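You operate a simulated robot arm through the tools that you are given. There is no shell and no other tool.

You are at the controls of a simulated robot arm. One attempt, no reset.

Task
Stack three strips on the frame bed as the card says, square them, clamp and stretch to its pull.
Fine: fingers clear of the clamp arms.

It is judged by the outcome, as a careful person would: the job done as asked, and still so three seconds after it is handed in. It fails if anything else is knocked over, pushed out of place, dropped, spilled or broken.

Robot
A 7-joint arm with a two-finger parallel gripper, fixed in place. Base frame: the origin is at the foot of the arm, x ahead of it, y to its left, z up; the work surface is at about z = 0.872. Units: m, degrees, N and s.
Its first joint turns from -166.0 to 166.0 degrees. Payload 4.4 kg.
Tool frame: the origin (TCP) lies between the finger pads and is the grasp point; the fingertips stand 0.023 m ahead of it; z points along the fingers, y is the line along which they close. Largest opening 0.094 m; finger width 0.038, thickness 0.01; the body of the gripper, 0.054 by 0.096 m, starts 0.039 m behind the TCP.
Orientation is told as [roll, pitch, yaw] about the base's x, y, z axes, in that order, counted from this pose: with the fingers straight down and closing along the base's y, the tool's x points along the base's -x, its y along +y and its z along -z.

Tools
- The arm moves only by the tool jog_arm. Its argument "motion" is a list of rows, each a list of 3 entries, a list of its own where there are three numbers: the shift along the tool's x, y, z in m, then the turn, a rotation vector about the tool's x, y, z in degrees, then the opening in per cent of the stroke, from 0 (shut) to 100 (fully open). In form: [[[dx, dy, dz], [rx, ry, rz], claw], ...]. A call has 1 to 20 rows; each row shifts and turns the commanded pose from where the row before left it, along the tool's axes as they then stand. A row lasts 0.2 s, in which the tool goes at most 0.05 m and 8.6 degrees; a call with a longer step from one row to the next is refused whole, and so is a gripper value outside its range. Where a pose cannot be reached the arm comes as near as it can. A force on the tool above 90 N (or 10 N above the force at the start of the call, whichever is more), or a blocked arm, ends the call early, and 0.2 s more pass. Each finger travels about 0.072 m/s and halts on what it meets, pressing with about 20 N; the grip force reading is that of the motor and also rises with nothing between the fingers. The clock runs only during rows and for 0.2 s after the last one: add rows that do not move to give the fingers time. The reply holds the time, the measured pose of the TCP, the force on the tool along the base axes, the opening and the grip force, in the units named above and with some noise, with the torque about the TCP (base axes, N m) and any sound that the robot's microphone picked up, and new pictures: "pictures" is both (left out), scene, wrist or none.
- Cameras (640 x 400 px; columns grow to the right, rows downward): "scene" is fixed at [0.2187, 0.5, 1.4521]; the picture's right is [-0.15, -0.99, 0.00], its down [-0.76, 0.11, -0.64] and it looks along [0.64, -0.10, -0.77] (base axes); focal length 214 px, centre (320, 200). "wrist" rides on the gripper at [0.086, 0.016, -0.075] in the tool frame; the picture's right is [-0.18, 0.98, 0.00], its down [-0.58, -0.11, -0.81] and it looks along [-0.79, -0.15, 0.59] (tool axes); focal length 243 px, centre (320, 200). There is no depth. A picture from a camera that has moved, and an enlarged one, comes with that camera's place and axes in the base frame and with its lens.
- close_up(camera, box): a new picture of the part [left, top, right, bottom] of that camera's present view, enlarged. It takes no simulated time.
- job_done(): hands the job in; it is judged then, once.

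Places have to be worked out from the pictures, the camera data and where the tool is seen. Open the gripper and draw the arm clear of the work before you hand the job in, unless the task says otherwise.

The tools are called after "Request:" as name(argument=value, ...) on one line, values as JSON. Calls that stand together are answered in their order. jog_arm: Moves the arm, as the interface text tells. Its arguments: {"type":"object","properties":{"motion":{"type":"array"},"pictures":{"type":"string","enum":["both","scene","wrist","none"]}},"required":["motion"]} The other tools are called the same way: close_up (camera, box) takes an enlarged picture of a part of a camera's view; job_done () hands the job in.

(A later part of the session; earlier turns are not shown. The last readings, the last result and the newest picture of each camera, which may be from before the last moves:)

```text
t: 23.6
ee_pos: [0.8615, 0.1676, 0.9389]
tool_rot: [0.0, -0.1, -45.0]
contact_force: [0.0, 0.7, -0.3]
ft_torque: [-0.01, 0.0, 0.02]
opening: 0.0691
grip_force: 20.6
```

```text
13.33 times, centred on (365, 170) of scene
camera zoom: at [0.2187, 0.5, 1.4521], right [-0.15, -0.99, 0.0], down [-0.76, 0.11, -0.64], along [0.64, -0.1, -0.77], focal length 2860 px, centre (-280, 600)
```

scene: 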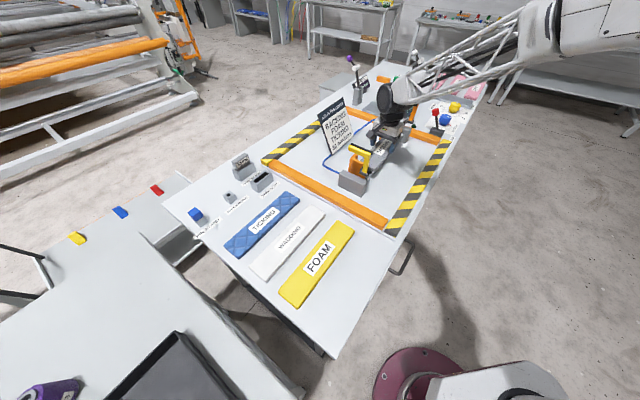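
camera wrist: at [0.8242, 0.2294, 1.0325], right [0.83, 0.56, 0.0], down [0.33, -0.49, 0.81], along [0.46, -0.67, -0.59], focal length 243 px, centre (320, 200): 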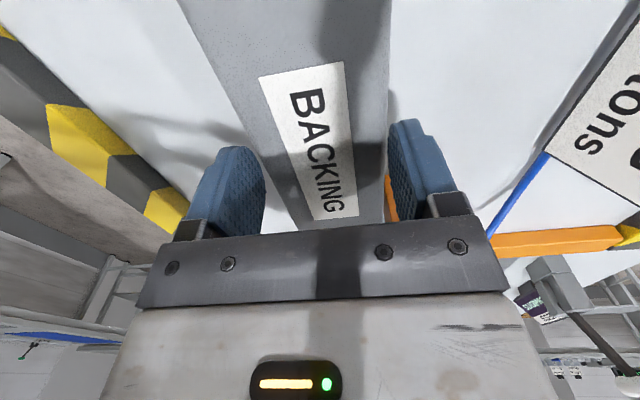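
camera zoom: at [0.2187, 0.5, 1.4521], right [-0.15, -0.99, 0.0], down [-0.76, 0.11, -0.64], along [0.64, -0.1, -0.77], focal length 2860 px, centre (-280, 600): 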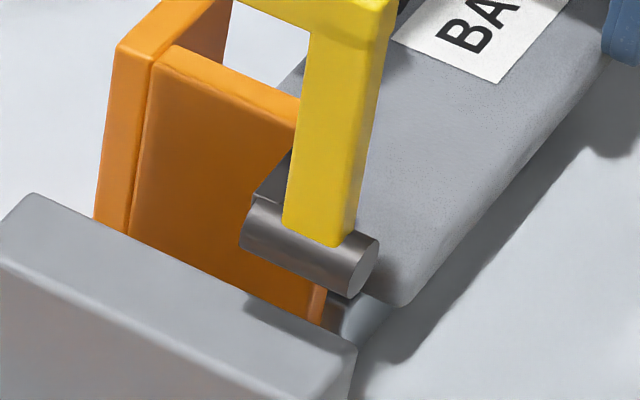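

Strip end is now within about 5 mm of the end fence. Continue gently.

Request:
jog_arm(motion=[[[0.002, 0, 0], [0, 0, 0], 40], [[0.001, 0, 0], [0, 0, 0], 40], [[0, 0, 0], [0, 0, 0], 40]], pictures="none")

```text
t: 24.4
ee_pos: [0.8591, 0.1693, 0.9389]
tool_rot: [0.0, 0.0, -44.9]
contact_force: [-0.5, 0.1, -2.2]
ft_torque: [0.0, 0.01, 0.0]
opening: 0.069
grip_force: 20.2
```

Request:
jog_arm(motion=[[[0.0015, 0, 0], [0, 0, 0], 40], [[0.001, 0, 0], [0, 0, 0], 40], [[0, 0, 0], [0, 0, 0], 40]], pictures="none")

Request:
close_up(camera="scene", box=[350, 155, 380, 185])

```text
t: 25.2
ee_pos: [0.8579, 0.1692, 0.939]
tool_rot: [0.1, -0.1, -45.0]
contact_force: [20.6, -23.9, 1.5]
ft_torque: [-0.43, -0.42, 0.04]
opening: 0.0693
grip_force: 20.1
```

```text
13.33 times, centred on (365, 170) of scene
camera zoom: at [0.2187, 0.5, 1.4521], right [-0.15, -0.99, 0.0], down [-0.76, 0.11, -0.64], along [0.64, -0.1, -0.77], focal length 2860 px, centre (-280, 600)
```

zoom: 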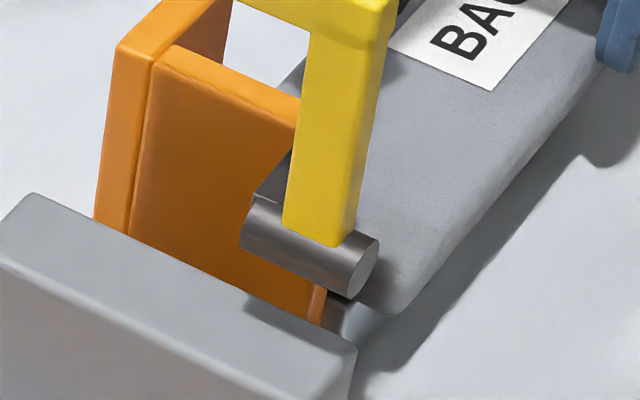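

End-fence contact felt (31 N along the bed). I back off 1 mm and slide toward the side fences in small steps.

Request:
jog_arm(motion=[[[-0.001, 0, 0], [0, 0, 0], 40], [[0, 0.003, 0], [0, 0, 0], 40], [[0, 0.002, 0], [0, 0, 0], 40], [[0, 0, 0], [0, 0, 0], 40]], pictures="none")

```text
t: 26.2
ee_pos: [0.8603, 0.1741, 0.9386]
tool_rot: [0.0, 0.0, -45.1]
contact_force: [5.1, -11.7, -1.9]
ft_torque: [-0.48, -0.23, 0.23]
opening: 0.0691
grip_force: 20.4
```

Request:
jog_arm(motion=[[[-0.0008, 0, 0], [0, 0, 0], 40], [[0, 0.002, 0], [0, 0, 0], 40], [[0, 0.001, 0], [0, 0, 0], 40], [[0, 0, 0], [0, 0, 0], 40]], pictures="none")

```text
t: 27.2
ee_pos: [0.8629, 0.1753, 0.9376]
tool_rot: [0.0, 0.0, -45.0]
contact_force: [-0.2, -0.6, -0.5]
ft_torque: [-0.01, -0.03, 0.0]
opening: 0.0692
grip_force: 19.8
```

Free again. Continue toward the side fences.

Request:
jog_arm(motion=[[[0, 0.0015, 0], [0, 0, 0], 40], [[0, 0.001, 0], [0, 0, 0], 40], [[0, 0, 0], [0, 0, 0], 40]], pictures="none")

Request:
close_up(camera="wrist", box=[320, 0, 480, 235])

```text
t: 28.0
ee_pos: [0.8655, 0.1777, 0.9392]
tool_rot: [-0.1, -0.1, -45.0]
contact_force: [-33.0, -26.5, 5.2]
ft_torque: [-0.61, 0.93, -0.15]
opening: 0.0706
grip_force: 20.5
```

```text
1.70 times, centred on (400, 118) of wrist
camera zoom: at [0.8161, 0.2505, 1.0134], right [0.83, 0.56, 0.0], down [0.34, -0.49, 0.81], along [0.45, -0.67, -0.59], focal length 413 px, centre (184, 340)
```

zoom: 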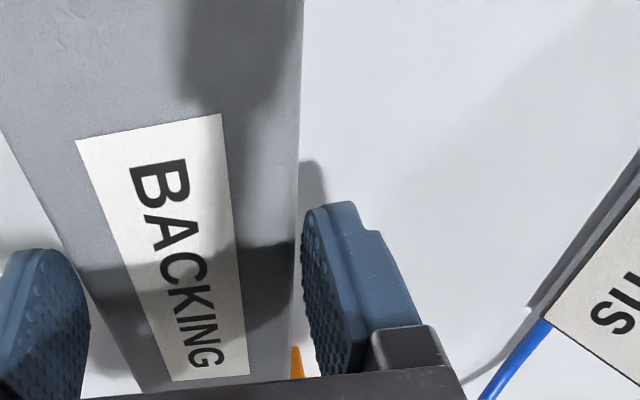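

Side-fence contact felt squarely (42 N, little twist). I ease off, nudge back to the end fence, and lower onto the bed.

Request:
jog_arm(motion=[[[0, -0.001, 0], [0, 0, 0], 40], [[0.0012, 0, 0], [0, 0, 0], 40], [[0, 0, 0.002], [0, 0, 0], 40], [[0, 0, 0], [0, 0, 0], 40]], pictures="none")

```text
t: 29.0
ee_pos: [0.8649, 0.1773, 0.9368]
tool_rot: [0.1, -0.1, -45.0]
contact_force: [-17.8, -40.2, 16.9]
ft_torque: [-0.96, 1.08, 0.56]
opening: 0.0699
grip_force: 19.9
```

Request:
jog_arm(motion=[[[0, -0.001, 0], [0, 0, 0], 40], [[0, 0, 0], [0, 0, 0], 40]], pictures="none")

```text
t: 29.6
ee_pos: [0.865, 0.1776, 0.9367]
tool_rot: [0.1, -0.1, -45.0]
contact_force: [-5.2, -27.4, 16.1]
ft_torque: [-0.93, 0.48, 0.09]
opening: 0.0689
grip_force: 19.8
```

Request:
jog_arm(motion=[[[-0.0004, -0.001, 0], [0, 0, 0], 40], [[0, 0, 0], [0, 0, 0], 40]], pictures="none")

```text
t: 30.2
ee_pos: [0.8644, 0.1764, 0.9379]
tool_rot: [0.2, 0.0, -45.0]
contact_force: [8.3, -0.8, 12.8]
ft_torque: [-0.22, 0.0, -0.12]
opening: 0.0689
grip_force: 19.8
```

Light seating forces only. I open the fingers and rise clear, then look.

Request:
jog_arm(motion=[[[0, 0, 0], [0, 0, 0], 60], [[0, 0, 0], [0, 0, 0], 90], [[0, 0, 0], [0, 0, 0], 100], [[0, 0, -0.02], [0, 0, 0], 100], [[0, 0, -0.04], [0, 0, 0], 100], [[0, 0, -0.04], [0, 0, 0], 100], [[0, 0, -0.04], [0, 0, 0], 100], [[0, 0, -0.04], [0, 0, 0], 100], [[0, 0, 0], [0, 0, 0], 100]])

Request:
close_up(camera="scene", box=[335, 100, 415, 190])

Request:
close_up(camera="wrist", box=[200, 0, 460, 235])

```text
t: 32.2
ee_pos: [0.8644, 0.1755, 1.1172]
tool_rot: [0.0, 0.0, -45.0]
contact_force: [0.5, -0.1, 0.6]
ft_torque: [0.02, 0.02, -0.02]
opening: 0.0938
grip_force: 0.1
camera wrist: at [0.8147, 0.2492, 1.1924], right [0.83, 0.56, 0.0], down [0.33, -0.49, 0.81], along [0.46, -0.67, -0.59], focal length 243 px, centre (320, 200)
```

scene: 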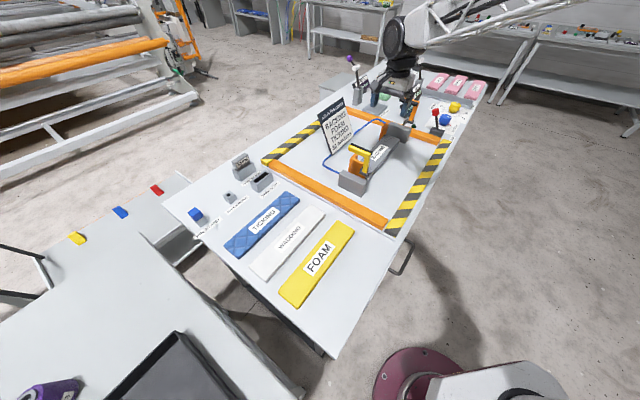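
wrist: 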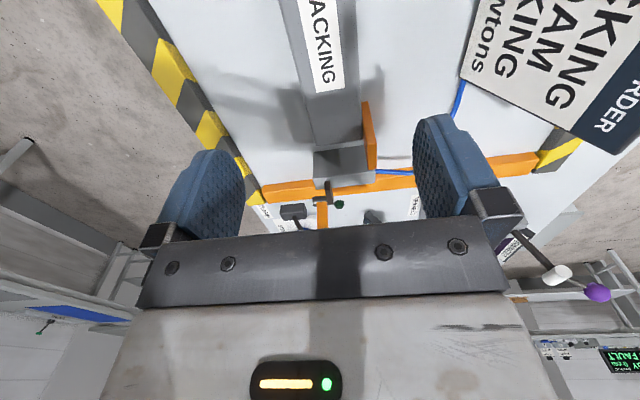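

```text
4.44 times, centred on (375, 145) of scene
camera zoom: at [0.2187, 0.5, 1.4521], right [-0.15, -0.99, 0.0], down [-0.76, 0.11, -0.64], along [0.64, -0.1, -0.77], focal length 953 px, centre (76, 444)
```

zoom: 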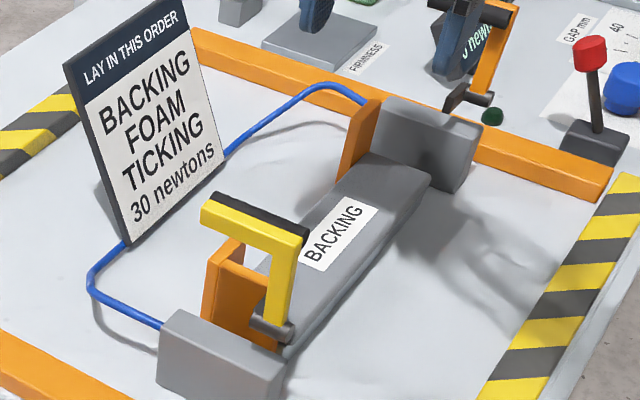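

```text
1.70 times, centred on (330, 118) of wrist
camera zoom: at [0.8147, 0.2492, 1.1924], right [0.83, 0.56, 0.0], down [0.33, -0.49, 0.81], along [0.46, -0.67, -0.59], focal length 413 px, centre (303, 340)
```

zoom: 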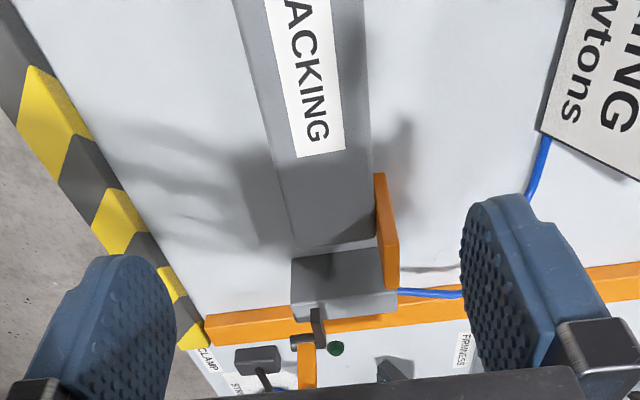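

The backing lies on the bed against the fences. Next I return over the FOAM strip (centre about l=0.003, w=0.663) and check its position.

Request:
jog_arm(motion=[[[0, 0, -0.043], [0, 0, 0], 100], [[0.0403, -0.006, 0], [0, 0, 0], 100], [[0.0403, -0.006, 0], [0, 0, 0], 100], [[0.0403, -0.006, 0], [0, 0, 0], 100], [[0.0403, -0.006, 0], [0, 0, 0], 100], [[0.0403, -0.006, 0], [0, 0, 0], 100], [[0.0403, -0.006, 0], [0, 0, 0], 100], [[0.0403, -0.006, 0], [0, 0, 0], 100], [[0.0403, -0.006, 0], [0, 0, 0], 100], [[0.0403, -0.006, 0], [0, 0, 0], 100], [[0.0403, -0.006, 0], [0, 0, 0], 100], [[0.0403, -0.006, 0], [0, 0, 0], 100], [[0.0403, -0.006, 0], [0, 0, 0], 100], [[0, 0, 0.045], [0, 0, 0], 100], [[0, 0, 0.045], [0, 0, 0], 100], [[0, 0, 0.045], [0, 0, 0], 100], [[0, 0, 0.04], [0, 0, 0], 100], [[0, 0, 0], [0, 0, 0], 100]])

Request:
close_up(camera="wrist", box=[160, 0, 520, 240])

Request:
close_up(camera="scene", box=[270, 215, 370, 315])

```text
t: 36.0
ee_pos: [0.4718, 0.4656, 0.9844]
tool_rot: [-0.1, 0.0, -44.9]
contact_force: [0.0, 0.4, 0.3]
ft_torque: [0.01, 0.01, 0.0]
opening: 0.094
grip_force: 0.0
camera wrist: at [0.4217, 0.5393, 1.0591], right [0.83, 0.56, 0.0], down [0.33, -0.49, 0.81], along [0.46, -0.67, -0.59], focal length 243 px, centre (320, 200)
```

scene: 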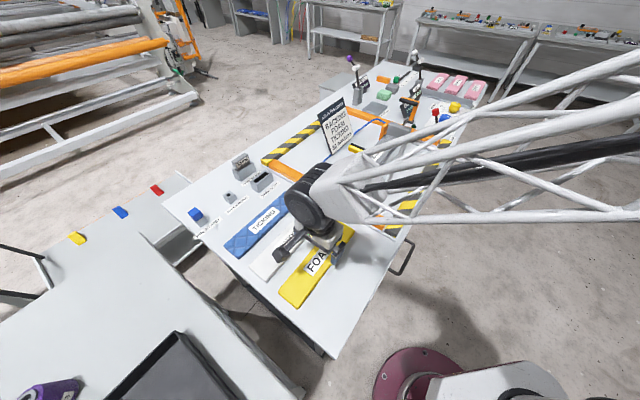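
wrist: 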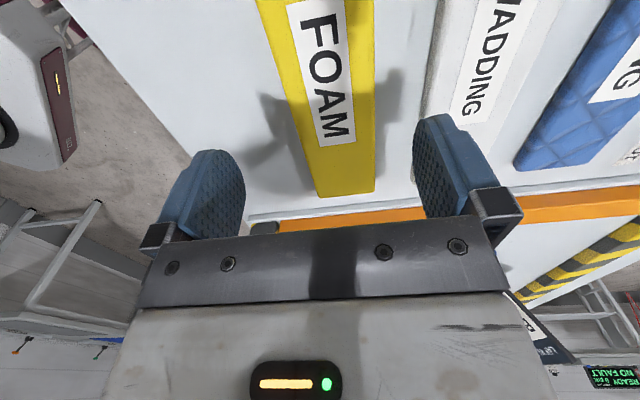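

```text
1.67 times, centred on (340, 120) of wrist
camera zoom: at [0.4217, 0.5393, 1.0591], right [0.83, 0.56, 0.0], down [0.33, -0.49, 0.81], along [0.46, -0.67, -0.59], focal length 404 px, centre (287, 333)
```

zoom: 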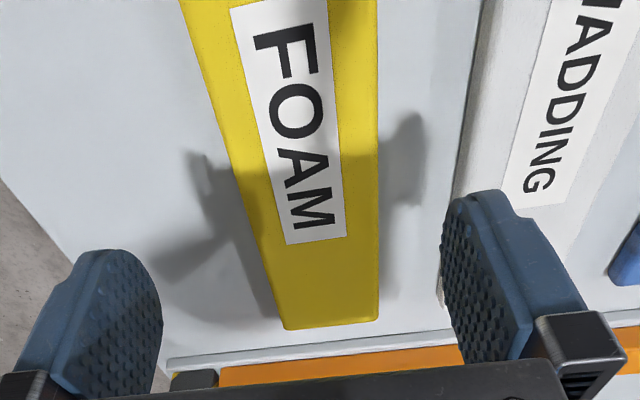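

```text
4.00 times, centred on (320, 265) of scene
camera zoom: at [0.2187, 0.5, 1.4521], right [-0.15, -0.99, 0.0], down [-0.76, 0.11, -0.64], along [0.64, -0.1, -0.77], focal length 858 px, centre (320, -60)
```

zoom: 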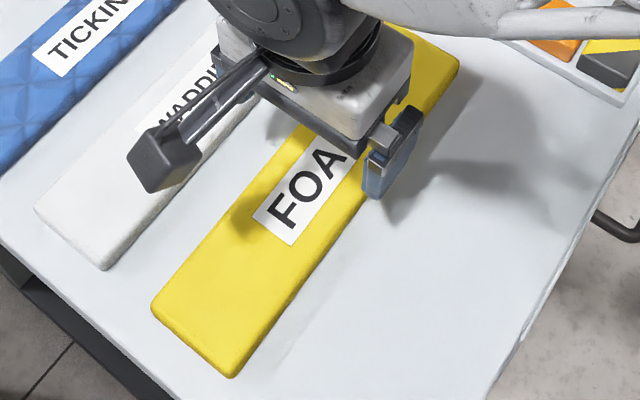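

The foam is parallel to the tool but about 5 mm toward +w of my centre; I correct that and descend in stages.

Request:
jog_arm(motion=[[[-0.005, 0.005, 0], [0, 0, 0], 100], [[0, 0, 0.03], [0, 0, 0], 100], [[0, 0, 0.03], [0, 0, 0], 100], [[0, 0, 0], [0, 0, 0], 100]], pictures="none")

Request:
close_up(camera="wrist", box=[160, 0, 520, 240])

```text
t: 37.0
ee_pos: [0.478, 0.4659, 0.9239]
tool_rot: [-0.1, 0.0, -45.1]
contact_force: [-0.4, 1.0, 1.3]
ft_torque: [0.0, 0.0, 0.02]
opening: 0.0941
grip_force: 0.0
```

```text
1.67 times, centred on (340, 120) of wrist
camera zoom: at [0.428, 0.5405, 0.9992], right [0.83, 0.56, 0.0], down [0.33, -0.49, 0.81], along [0.46, -0.67, -0.59], focal length 404 px, centre (287, 333)
```

zoom: 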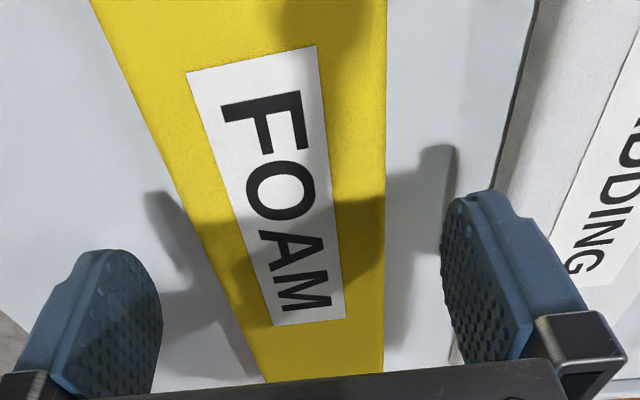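

Centred with clear space both sides (17 mm to the wadding). Descend the last 26 mm and close.

Request:
jog_arm(motion=[[[0, 0.001, 0.012], [0, 0, 0], 100], [[0, 0, 0.01], [0, 0, 0], 100], [[0, 0, 0.004], [0, 0, 0], 100], [[0, 0, 0], [0, 0, 0], 100], [[0, 0, 0], [0, 0, 0], 60], [[0, 0, 0], [0, 0, 0], 40], [[0, 0, 0], [0, 0, 0], 40], [[0, 0, 0], [0, 0, 0], 40]])

```text
t: 38.8
ee_pos: [0.4786, 0.4676, 0.8984]
tool_rot: [0.0, 0.0, -45.0]
contact_force: [-0.5, -0.3, 3.0]
ft_torque: [0.03, -0.05, -0.03]
opening: 0.0687
grip_force: 20.3
camera wrist: at [0.4289, 0.5413, 0.9736], right [0.83, 0.56, 0.0], down [0.33, -0.49, 0.81], along [0.46, -0.67, -0.59], focal length 243 px, centre (320, 200)
```

scene: 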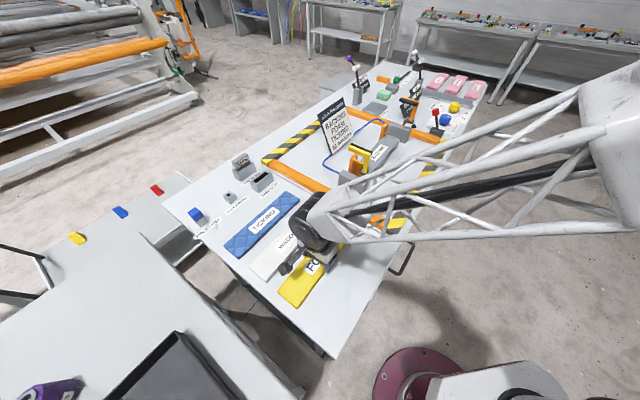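
wrist: 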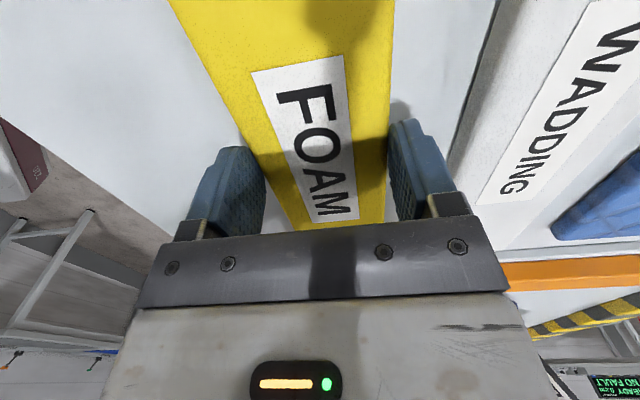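

FOAM is gripped (0.0687 m). I lift it and carry it above the bed.

Request:
jog_arm(motion=[[[0, 0, -0.02], [0, 0, 0], 40], [[0, 0, -0.04], [0, 0, 0], 40], [[0, 0, -0.05], [0, 0, 0], 40], [[0, 0, -0.05], [0, 0, 0], 40], [[0, 0, -0.05], [0, 0, 0], 40], [[0, 0, -0.05], [0, 0, 0], 40], [[-0.0383, 0.0046, 0], [0, 0, 0], 40], [[-0.0383, 0.0046, 0], [0, 0, 0], 40], [[-0.0383, 0.0046, 0], [0, 0, 0], 40], [[-0.0383, 0.0046, 0], [0, 0, 0], 40], [[-0.0383, 0.0046, 0], [0, 0, 0], 40], [[-0.0383, 0.0046, 0], [0, 0, 0], 40], [[-0.0383, 0.0046, 0], [0, 0, 0], 40], [[-0.0383, 0.0046, 0], [0, 0, 0], 40], [[-0.0383, 0.0046, 0], [0, 0, 0], 40], [[-0.0383, 0.0046, 0], [0, 0, 0], 40], [[-0.0383, 0.0046, 0], [0, 0, 0], 40], [[-0.0383, 0.0046, 0], [0, 0, 0], 40], [[-0.0383, 0.0046, 0], [0, 0, 0], 40], [[0, 0, 0], [0, 0, 0], 40]])

Request:
close_up(camera="scene", box=[345, 60, 435, 190])

Request:
close_up(camera="wrist", box=[160, 0, 460, 235])

```text
t: 43.0
ee_pos: [0.8715, 0.1571, 1.1581]
tool_rot: [-0.1, 0.0, -44.9]
contact_force: [-0.6, -0.5, -0.4]
ft_torque: [0.0, -0.01, -0.03]
opening: 0.0685
grip_force: 19.6
camera wrist: at [0.8225, 0.2309, 1.2336], right [0.83, 0.56, 0.0], down [0.33, -0.49, 0.81], along [0.46, -0.67, -0.59], focal length 243 px, centre (320, 200)
```

scene: 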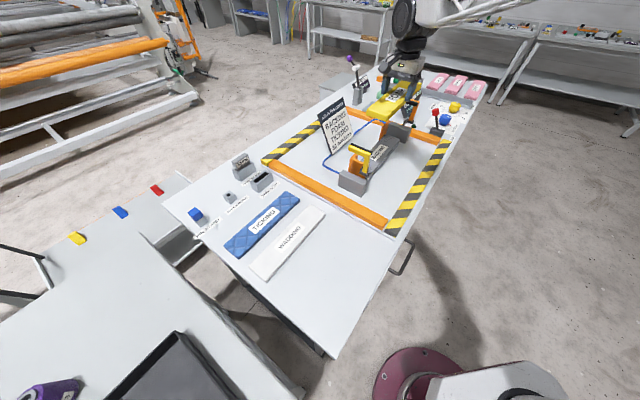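
wrist: 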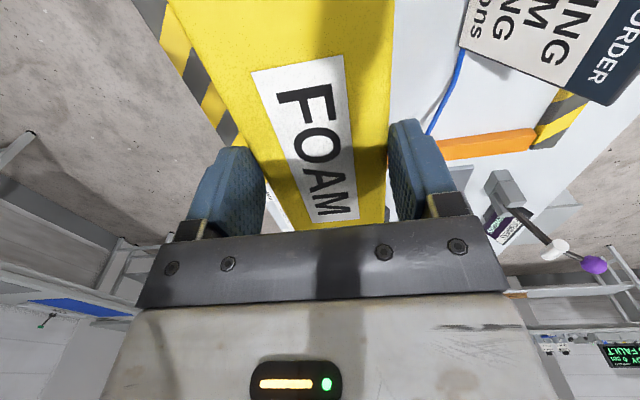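

```text
3.08 times, centred on (390, 125) of scene
camera zoom: at [0.2187, 0.5, 1.4521], right [-0.15, -0.99, 0.0], down [-0.76, 0.11, -0.64], along [0.64, -0.1, -0.77], focal length 660 px, centre (105, 431)
```

zoom: 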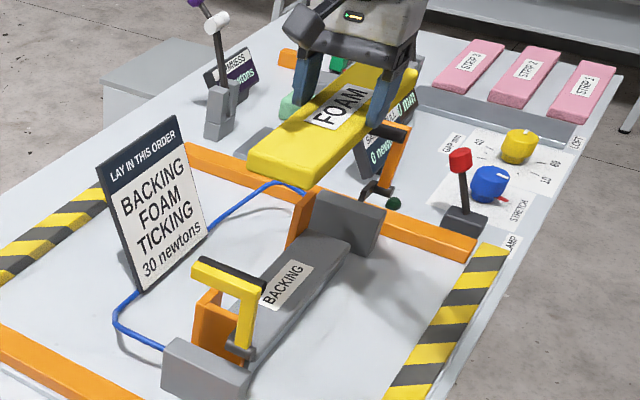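

```text
1.70 times, centred on (310, 118) of wrist
camera zoom: at [0.8225, 0.2309, 1.2336], right [0.83, 0.56, 0.0], down [0.33, -0.49, 0.81], along [0.46, -0.67, -0.59], focal length 413 px, centre (337, 340)
```

zoom: 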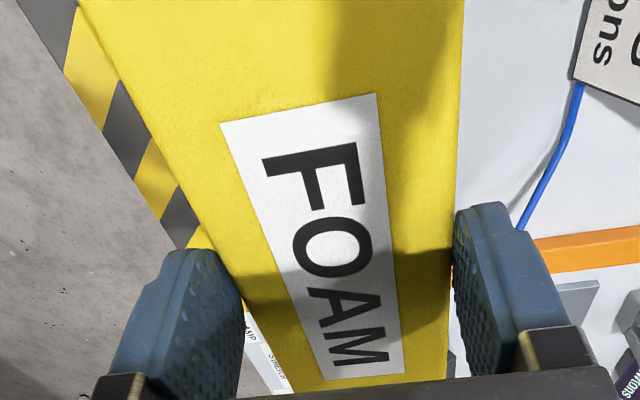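

FOAM is aligned above the bed. I lower it in stages to just above the backing.

Request:
jog_arm(motion=[[[0, 0, 0.04], [0, 0, 0], 40], [[0, 0, 0.04], [0, 0, 0], 40], [[0, 0, 0.04], [0, 0, 0], 40], [[0, 0, 0.04], [0, 0, 0], 40], [[0, 0, 0.025], [0, 0, 0], 40], [[0, 0, 0.013], [0, 0, 0], 40], [[0, 0, 0], [0, 0, 0], 40]], pictures="none")

Request:
close_up(camera="scene", box=[345, 125, 405, 185])

```text
t: 44.6
ee_pos: [0.8725, 0.1583, 0.9617]
tool_rot: [0.1, 0.0, -44.9]
contact_force: [0.3, 0.2, -0.6]
ft_torque: [0.05, -0.01, -0.02]
opening: 0.0687
grip_force: 19.5
```

```text
6.67 times, centred on (375, 155) of scene
camera zoom: at [0.2187, 0.5, 1.4521], right [-0.15, -0.99, 0.0], down [-0.76, 0.11, -0.64], along [0.64, -0.1, -0.77], focal length 1430 px, centre (-47, 500)
```

zoom: 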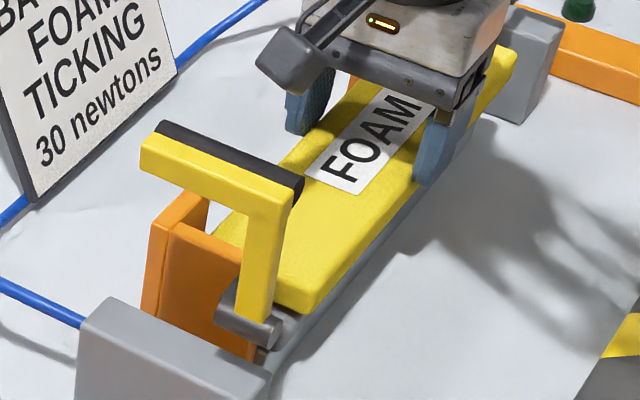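

Foam is ~1 cm above the backing. I lower 8 mm more and start sliding toward the end fence.

Request:
jog_arm(motion=[[[0, 0, 0.005], [0, 0, 0], 40], [[0, 0, 0.003], [0, 0, 0], 40], [[0.006, 0, 0], [0, 0, 0], 40], [[0.005, 0, 0], [0, 0, 0], 40], [[0, 0, 0], [0, 0, 0], 40]], pictures="none")

```text
t: 45.8
ee_pos: [0.8653, 0.1668, 0.955]
tool_rot: [0.1, 0.1, -45.0]
contact_force: [10.3, -9.5, 30.4]
ft_torque: [-0.16, -0.22, -0.03]
opening: 0.0688
grip_force: 19.9
```

The foam has already touched the backing (backing is ~16 mm thick). I raise 3 mm to free it before sliding on.

Request:
jog_arm(motion=[[[0, 0, -0.004], [0, 0, 0], 40], [[0, 0, 0], [0, 0, 0], 40]], pictures="none")

```text
t: 46.4
ee_pos: [0.8639, 0.1659, 0.9546]
tool_rot: [-0.2, 0.1, -45.0]
contact_force: [-0.4, 0.4, 0.3]
ft_torque: [0.04, 0.0, 0.03]
opening: 0.0687
grip_force: 19.6
```

Request:
jog_arm(motion=[[[0.002, 0, 0], [0, 0, 0], 40], [[0.002, 0, 0], [0, 0, 0], 40], [[0, 0, 0], [0, 0, 0], 40]], pictures="none")

```text
t: 47.2
ee_pos: [0.8618, 0.1696, 0.9567]
tool_rot: [0.0, 0.0, -45.1]
contact_force: [-0.1, 0.0, -0.1]
ft_torque: [0.03, -0.03, 0.03]
opening: 0.0688
grip_force: 19.6
```

Request:
jog_arm(motion=[[[0.0015, 0, 0], [0, 0, 0], 40], [[0.001, 0, 0], [0, 0, 0], 40], [[0, 0, 0], [0, 0, 0], 40]], pictures="none")

Request:
close_up(camera="scene", box=[345, 145, 385, 185])

```text
t: 48.0
ee_pos: [0.861, 0.1707, 0.9575]
tool_rot: [0.0, -0.1, -45.0]
contact_force: [23.0, -27.0, 0.4]
ft_torque: [-0.52, -0.46, 0.06]
opening: 0.069
grip_force: 20.2
```

```text
10.00 times, centred on (365, 165) of scene
camera zoom: at [0.2187, 0.5, 1.4521], right [-0.15, -0.99, 0.0], down [-0.76, 0.11, -0.64], along [0.64, -0.1, -0.77], focal length 2145 px, centre (-130, 550)
```

zoom: 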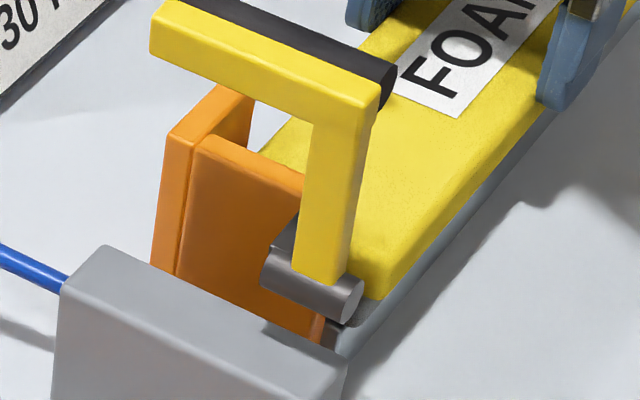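

End-fence contact felt. I back off ~1.8 mm and slide toward the side fences.

Request:
jog_arm(motion=[[[-0.0018, 0, 0], [0, 0, 0], 40], [[0, 0.003, 0], [0, 0, 0], 40], [[0, 0.002, 0], [0, 0, 0], 40], [[0, 0, 0], [0, 0, 0], 40]], pictures="none")

```text
t: 49.0
ee_pos: [0.8645, 0.1727, 0.9566]
tool_rot: [-0.1, 0.0, -45.0]
contact_force: [1.9, -8.1, -1.2]
ft_torque: [-0.38, -0.15, 0.27]
opening: 0.0687
grip_force: 19.9
```

Request:
jog_arm(motion=[[[-0.0005, 0.001, 0], [0, 0, 0], 40], [[0, 0.001, 0], [0, 0, 0], 40], [[0, 0, 0], [0, 0, 0], 40]], pictures="none")

```text
t: 49.8
ee_pos: [0.8668, 0.173, 0.9573]
tool_rot: [0.0, 0.0, -45.0]
contact_force: [-3.7, -0.3, 0.0]
ft_torque: [0.02, 0.12, -0.29]
opening: 0.0687
grip_force: 19.8
```

Request:
jog_arm(motion=[[[0, 0.001, 0], [0, 0, 0], 40], [[0, 0.0005, 0], [0, 0, 0], 40], [[0, 0, 0], [0, 0, 0], 40]], pictures="none")

```text
t: 50.6
ee_pos: [0.8675, 0.1734, 0.9573]
tool_rot: [0.0, 0.0, -45.0]
contact_force: [-17.0, -11.8, 2.2]
ft_torque: [-0.24, 0.39, -0.07]
opening: 0.0686
grip_force: 19.9
```

Square against both side fences (20 N, no twist). Ease off slightly, return to the end fence, and lower onto the backing.

Request:
jog_arm(motion=[[[0, -0.0006, 0], [0, 0, 0], 40], [[0.0018, 0, 0], [0, 0, 0], 40], [[0, 0, 0.002], [0, 0, 0], 40], [[0, 0, 0], [0, 0, 0], 40]], pictures="none")

```text
t: 51.6
ee_pos: [0.8664, 0.1744, 0.9552]
tool_rot: [0.2, -0.1, -45.0]
contact_force: [-5.0, -23.8, 14.2]
ft_torque: [-0.33, 0.12, 0.36]
opening: 0.0688
grip_force: 20.0
```

Request:
jog_arm(motion=[[[-0.0003, -0.001, 0], [0, 0, 0], 40], [[0, 0, 0], [0, 0, 0], 40]], pictures="none")

```text
t: 52.2
ee_pos: [0.8664, 0.1753, 0.955]
tool_rot: [0.0, 0.0, -45.0]
contact_force: [11.8, -10.1, 4.5]
ft_torque: [-0.19, -0.25, -0.22]
opening: 0.0686
grip_force: 20.0
```

Light seating forces. Open and rise clear.

Request:
jog_arm(motion=[[[0, 0, 0], [0, 0, 0], 60], [[0, 0, 0], [0, 0, 0], 90], [[0, 0, 0], [0, 0, 0], 100], [[0, 0, -0.02], [0, 0, 0], 100], [[0, 0, -0.04], [0, 0, 0], 100], [[0, 0, -0.04], [0, 0, 0], 100], [[0, 0, -0.04], [0, 0, 0], 100], [[0, 0, -0.04], [0, 0, 0], 100], [[0, 0, 0], [0, 0, 0], 100]])

Request:
close_up(camera="scene", box=[335, 100, 415, 190])

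Request:
close_up(camera="wrist", box=[240, 0, 420, 200])

```text
t: 54.2
ee_pos: [0.866, 0.1752, 1.1366]
tool_rot: [0.0, 0.1, -44.9]
contact_force: [0.3, -0.1, 0.2]
ft_torque: [0.01, 0.03, -0.01]
opening: 0.0937
grip_force: 0.0
camera wrist: at [0.8167, 0.2485, 1.2105], right [0.83, 0.56, 0.0], down [0.33, -0.49, 0.81], along [0.46, -0.67, -0.59], focal length 243 px, centre (320, 200)
```

scene: 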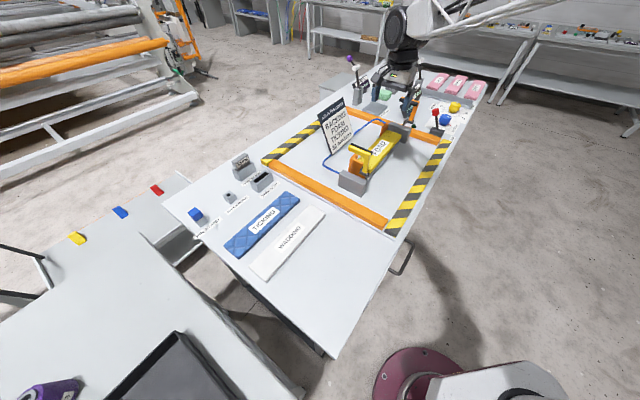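
wrist: 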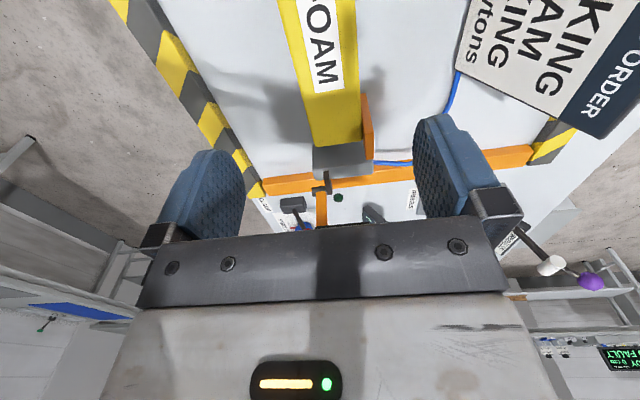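

```text
4.44 times, centred on (375, 145) of scene
camera zoom: at [0.2187, 0.5, 1.4521], right [-0.15, -0.99, 0.0], down [-0.76, 0.11, -0.64], along [0.64, -0.1, -0.77], focal length 953 px, centre (76, 444)
```

zoom: 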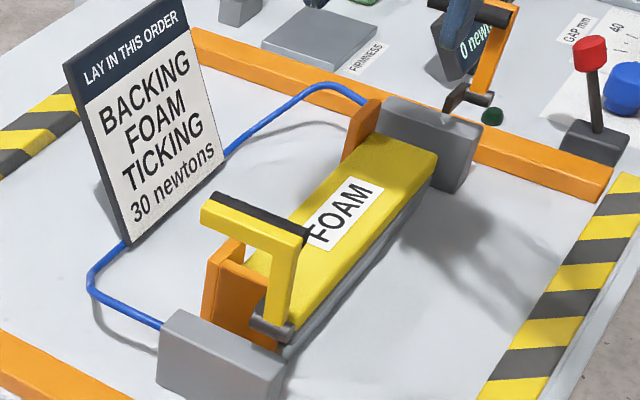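

```text
2.00 times, centred on (330, 100) of wrist
camera zoom: at [0.8167, 0.2485, 1.2105], right [0.83, 0.56, 0.0], down [0.33, -0.49, 0.81], along [0.46, -0.67, -0.59], focal length 485 px, centre (300, 400)
```

zoom: 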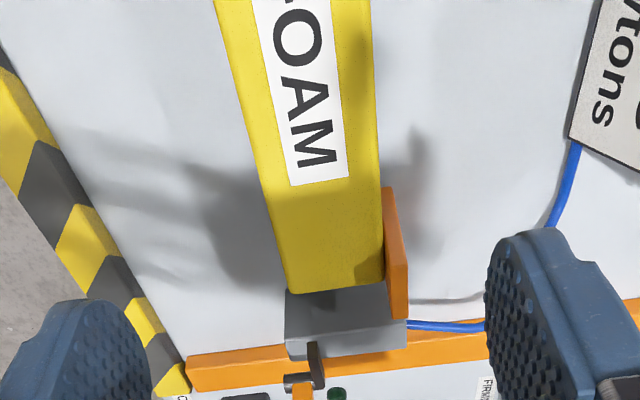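

FOAM is squared on the backing. Now I go to the TICKING strip (centre about l=0.003, w=0.88).

Request:
jog_arm(motion=[[[0, 0, -0.025], [0, 0, 0], 100], [[0.0404, 0.0119, 0], [0, 0, 0], 100], [[0.0404, 0.0119, 0], [0, 0, 0], 100], [[0.0404, 0.0119, 0], [0, 0, 0], 100], [[0.0404, 0.0119, 0], [0, 0, 0], 100], [[0.0404, 0.0119, 0], [0, 0, 0], 100], [[0.0404, 0.0119, 0], [0, 0, 0], 100], [[0.0404, 0.0119, 0], [0, 0, 0], 100], [[0.0404, 0.0119, 0], [0, 0, 0], 100], [[0.0404, 0.0119, 0], [0, 0, 0], 100], [[0.0404, 0.0119, 0], [0, 0, 0], 100], [[0.0404, 0.0119, 0], [0, 0, 0], 100], [[0.0404, 0.0119, 0], [0, 0, 0], 100], [[0, 0, 0.045], [0, 0, 0], 100], [[0, 0, 0.045], [0, 0, 0], 100], [[0, 0, 0.045], [0, 0, 0], 100], [[0, 0, 0.04], [0, 0, 0], 100], [[0, 0, 0], [0, 0, 0], 100]])

Request:
close_up(camera="wrist", box=[160, 0, 520, 240])

```text
t: 58.0
ee_pos: [0.6222, 0.6184, 0.9854]
tool_rot: [0.1, -0.1, -44.9]
contact_force: [0.0, -0.3, -0.3]
ft_torque: [-0.01, -0.04, 0.02]
opening: 0.0941
grip_force: 0.0
camera wrist: at [0.5744, 0.6919, 1.06], right [0.83, 0.56, 0.0], down [0.33, -0.49, 0.81], along [0.46, -0.67, -0.59], focal length 243 px, centre (320, 200)
```

scene: 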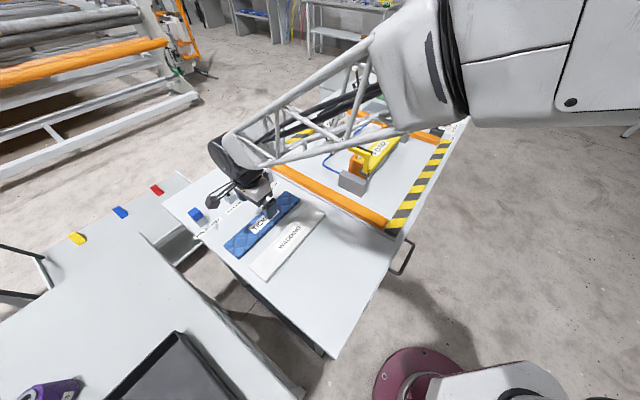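
wrist: 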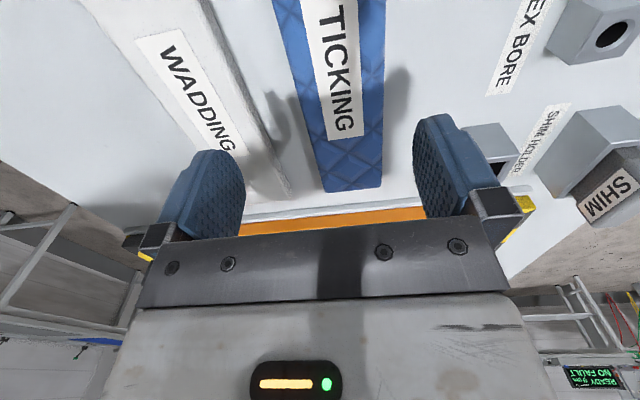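

```text
1.67 times, centred on (340, 120) of wrist
camera zoom: at [0.5744, 0.6919, 1.06], right [0.83, 0.56, 0.0], down [0.33, -0.49, 0.81], along [0.46, -0.67, -0.59], focal length 404 px, centre (287, 333)
```

zoom: 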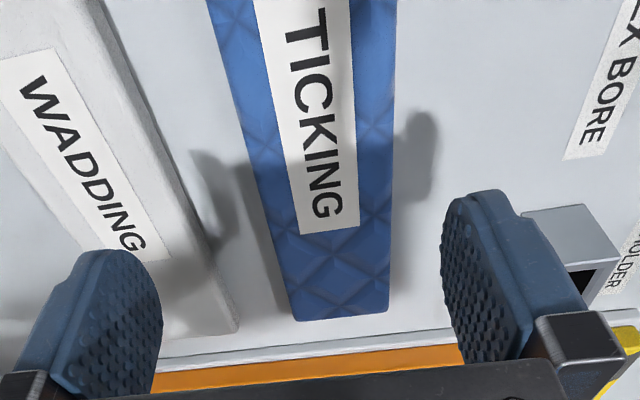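

Ticking is parallel to the tool but its centre is about 15 mm further toward +w. I correct and descend part way.

Request:
jog_arm(motion=[[[0, 0.015, 0], [0, 0, 0], 100], [[0, 0, 0.03], [0, 0, 0], 100], [[0, 0, 0.03], [0, 0, 0], 100], [[0, 0, 0], [0, 0, 0], 100]], pictures="none")

Request:
close_up(camera="wrist", box=[160, 0, 520, 240])

```text
t: 59.0
ee_pos: [0.6349, 0.6288, 0.9244]
tool_rot: [0.0, 0.0, -45.0]
contact_force: [-0.2, 0.4, 0.3]
ft_torque: [0.0, 0.02, 0.01]
opening: 0.0939
grip_force: 0.0
```

```text
1.67 times, centred on (340, 120) of wrist
camera zoom: at [0.5848, 0.7023, 0.9997], right [0.83, 0.56, 0.0], down [0.33, -0.49, 0.81], along [0.46, -0.67, -0.59], focal length 404 px, centre (287, 333)
```

zoom: 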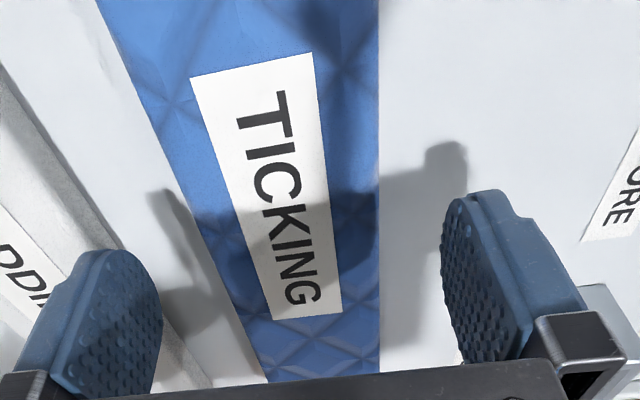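

Centred now. Descend the last 26 mm and close.

Request:
jog_arm(motion=[[[0, 0, 0.012], [0, 0, 0], 100], [[0, 0, 0.01], [0, 0, 0], 100], [[0, 0, 0.004], [0, 0, 0], 100], [[0, 0, 0], [0, 0, 0], 100], [[0, 0, 0], [0, 0, 0], 60], [[0, 0, 0], [0, 0, 0], 40], [[0, 0, 0], [0, 0, 0], 40], [[0, 0, 0], [0, 0, 0], 40]])

```text
t: 60.8
ee_pos: [0.6353, 0.6276, 0.8989]
tool_rot: [-0.1, -0.1, -45.0]
contact_force: [-0.3, -0.1, 0.1]
ft_torque: [0.01, 0.02, 0.0]
opening: 0.0376
grip_force: 0.0
camera wrist: at [0.5853, 0.7026, 0.9743], right [0.83, 0.56, 0.0], down [0.33, -0.49, 0.81], along [0.46, -0.67, -0.59], focal length 243 px, centre (320, 200)
```

scene: 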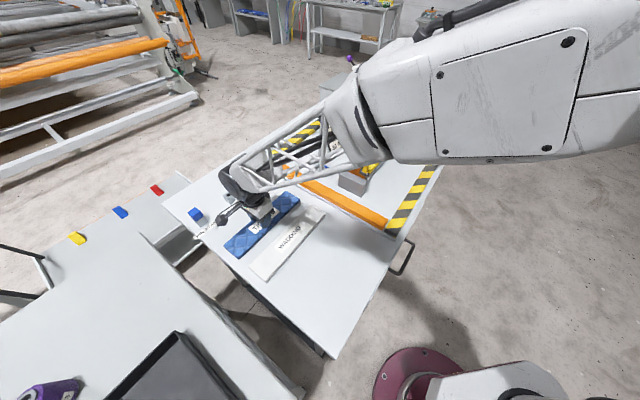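
wrist: 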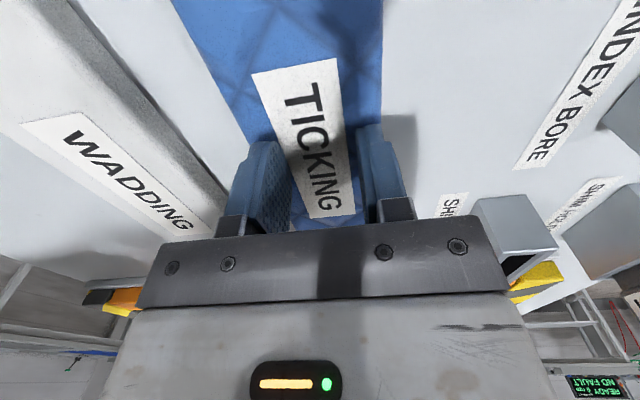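

The fingers closed over the top of the ticking without gripping: it is thin. I reopen, lower gently until the tips are right at the table surface, then try again.

Request:
jog_arm(motion=[[[0, 0, 0], [0, 0, 0], 70], [[0, 0, 0], [0, 0, 0], 100], [[0, 0, 0], [0, 0, 0], 100], [[0, 0, 0.0015], [0, 0, 0], 100], [[0, 0, 0], [0, 0, 0], 100]], pictures="none")

Request:
close_up(camera="scene", box=[215, 180, 305, 260])

Request:
close_up(camera="wrist", box=[160, 60, 480, 240])

```text
t: 62.0
ee_pos: [0.6345, 0.6298, 0.8982]
tool_rot: [-0.1, 0.0, -45.1]
contact_force: [0.5, 0.7, -0.6]
ft_torque: [-0.03, 0.01, 0.02]
opening: 0.0939
grip_force: 0.1
```

```text
5.00 times, centred on (260, 220) of scene
camera zoom: at [0.2187, 0.5, 1.4521], right [-0.15, -0.99, 0.0], down [-0.76, 0.11, -0.64], along [0.64, -0.1, -0.77], focal length 1072 px, centre (620, 100)
```

zoom: 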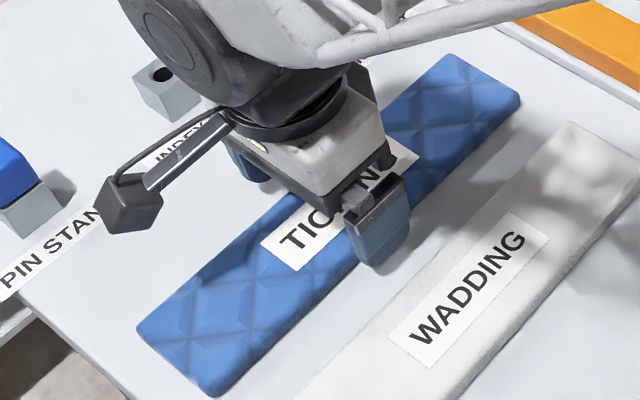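

```text
2.00 times, centred on (320, 150) of wrist
camera zoom: at [0.5853, 0.7025, 0.9728], right [0.83, 0.56, 0.0], down [0.33, -0.49, 0.81], along [0.46, -0.67, -0.59], focal length 485 px, centre (320, 300)
```

zoom: 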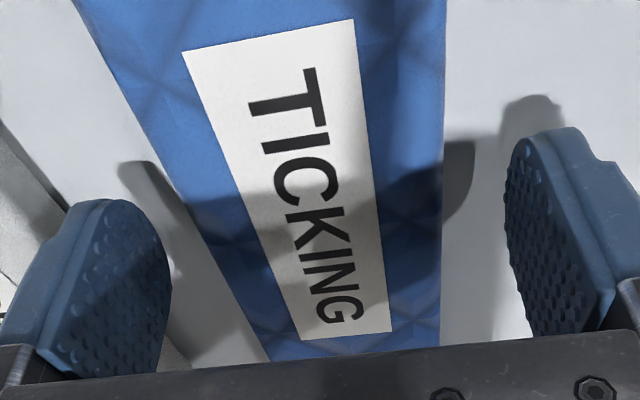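

Request:
jog_arm(motion=[[[0, 0, 0.001], [0, 0, 0], 100], [[0, 0, 0], [0, 0, 0], 100]], pictures="none")

```text
t: 62.6
ee_pos: [0.6348, 0.6281, 0.8972]
tool_rot: [0.0, 0.1, -44.9]
contact_force: [-0.2, 0.5, -0.6]
ft_torque: [0.02, -0.02, -0.02]
opening: 0.0939
grip_force: 0.0
```

Request:
jog_arm(motion=[[[0, 0, 0.001], [0, 0, 0], 100], [[0, 0, 0], [0, 0, 0], 100]], pictures="none")

```text
t: 63.2
ee_pos: [0.6336, 0.6279, 0.8951]
tool_rot: [0.1, 0.0, -45.0]
contact_force: [-0.3, -1.7, -0.5]
ft_torque: [0.0, 0.0, 0.03]
opening: 0.0939
grip_force: 0.1
```

Request:
jog_arm(motion=[[[0, 0, 0.0007], [0, 0, 0], 100], [[0, 0, 0], [0, 0, 0], 100]], pictures="none")

```text
t: 63.8
ee_pos: [0.6355, 0.6287, 0.8959]
tool_rot: [-0.1, -0.1, -45.0]
contact_force: [0.1, 0.1, -0.1]
ft_torque: [0.0, -0.01, 0.0]
opening: 0.0939
grip_force: 0.0
```

Request:
jog_arm(motion=[[[0, 0, 0.0007], [0, 0, 0], 100], [[0, 0, 0], [0, 0, 0], 100]], pictures="none")

```text
t: 64.4
ee_pos: [0.634, 0.6282, 0.8946]
tool_rot: [0.0, 0.0, -45.0]
contact_force: [-0.5, -0.5, -0.5]
ft_torque: [0.02, -0.01, -0.03]
opening: 0.094
grip_force: 0.0
```

Tips are now at about table height without pressing. I try closing here.

Request:
jog_arm(motion=[[[0, 0, 0], [0, 0, 0], 75], [[0, 0, 0], [0, 0, 0], 60], [[0, 0, 0], [0, 0, 0], 60], [[0, 0, 0], [0, 0, 0], 60]], pictures="wrist")

```text
t: 65.4
ee_pos: [0.6349, 0.6292, 0.8941]
tool_rot: [0.0, 0.0, -45.1]
contact_force: [0.4, -0.2, 0.2]
ft_torque: [0.04, -0.07, -0.01]
opening: 0.0691
grip_force: 20.4
camera wrist: at [0.585, 0.7024, 0.9693], right [0.83, 0.56, 0.0], down [0.33, -0.49, 0.81], along [0.46, -0.67, -0.59], focal length 243 px, centre (320, 200)
```

wrist: 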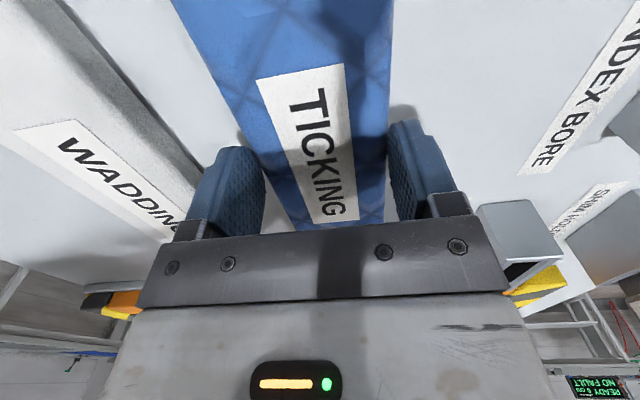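

TICKING is now gripped (0.0691 m, 20 N). I lift it a little to verify the hold.

Request:
jog_arm(motion=[[[0, 0, -0.01], [0, 0, 0], 40], [[0, 0, -0.02], [0, 0, 0], 40], [[0, 0, -0.03], [0, 0, 0], 40], [[0, 0, 0], [0, 0, 0], 40]])

Request:
close_up(camera="scene", box=[215, 160, 315, 260])

```text
t: 66.4
ee_pos: [0.6343, 0.6285, 0.9549]
tool_rot: [0.0, 0.0, -45.0]
contact_force: [-0.2, -0.2, -0.3]
ft_torque: [-0.01, -0.01, -0.02]
opening: 0.0689
grip_force: 19.4
camera wrist: at [0.585, 0.7029, 1.0298], right [0.83, 0.56, 0.0], down [0.33, -0.49, 0.81], along [0.46, -0.67, -0.59], focal length 243 px, centre (320, 200)
```

scene: 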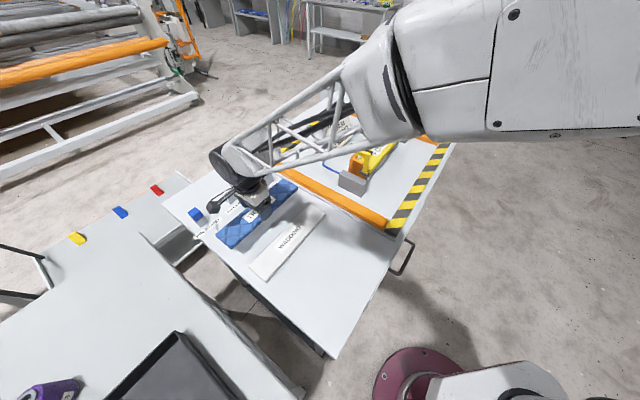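
wrist: 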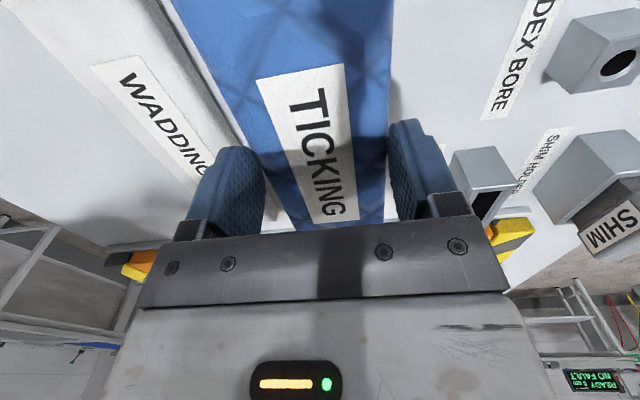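

```text
4.00 times, centred on (265, 210) of scene
camera zoom: at [0.2187, 0.5, 1.4521], right [-0.15, -0.99, 0.0], down [-0.76, 0.11, -0.64], along [0.64, -0.1, -0.77], focal length 858 px, centre (540, 160)
```

zoom: 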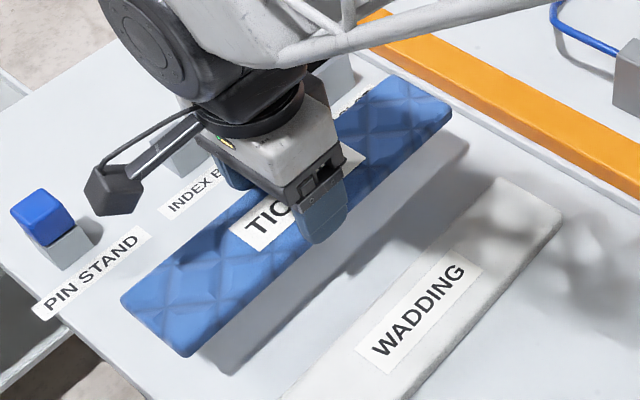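

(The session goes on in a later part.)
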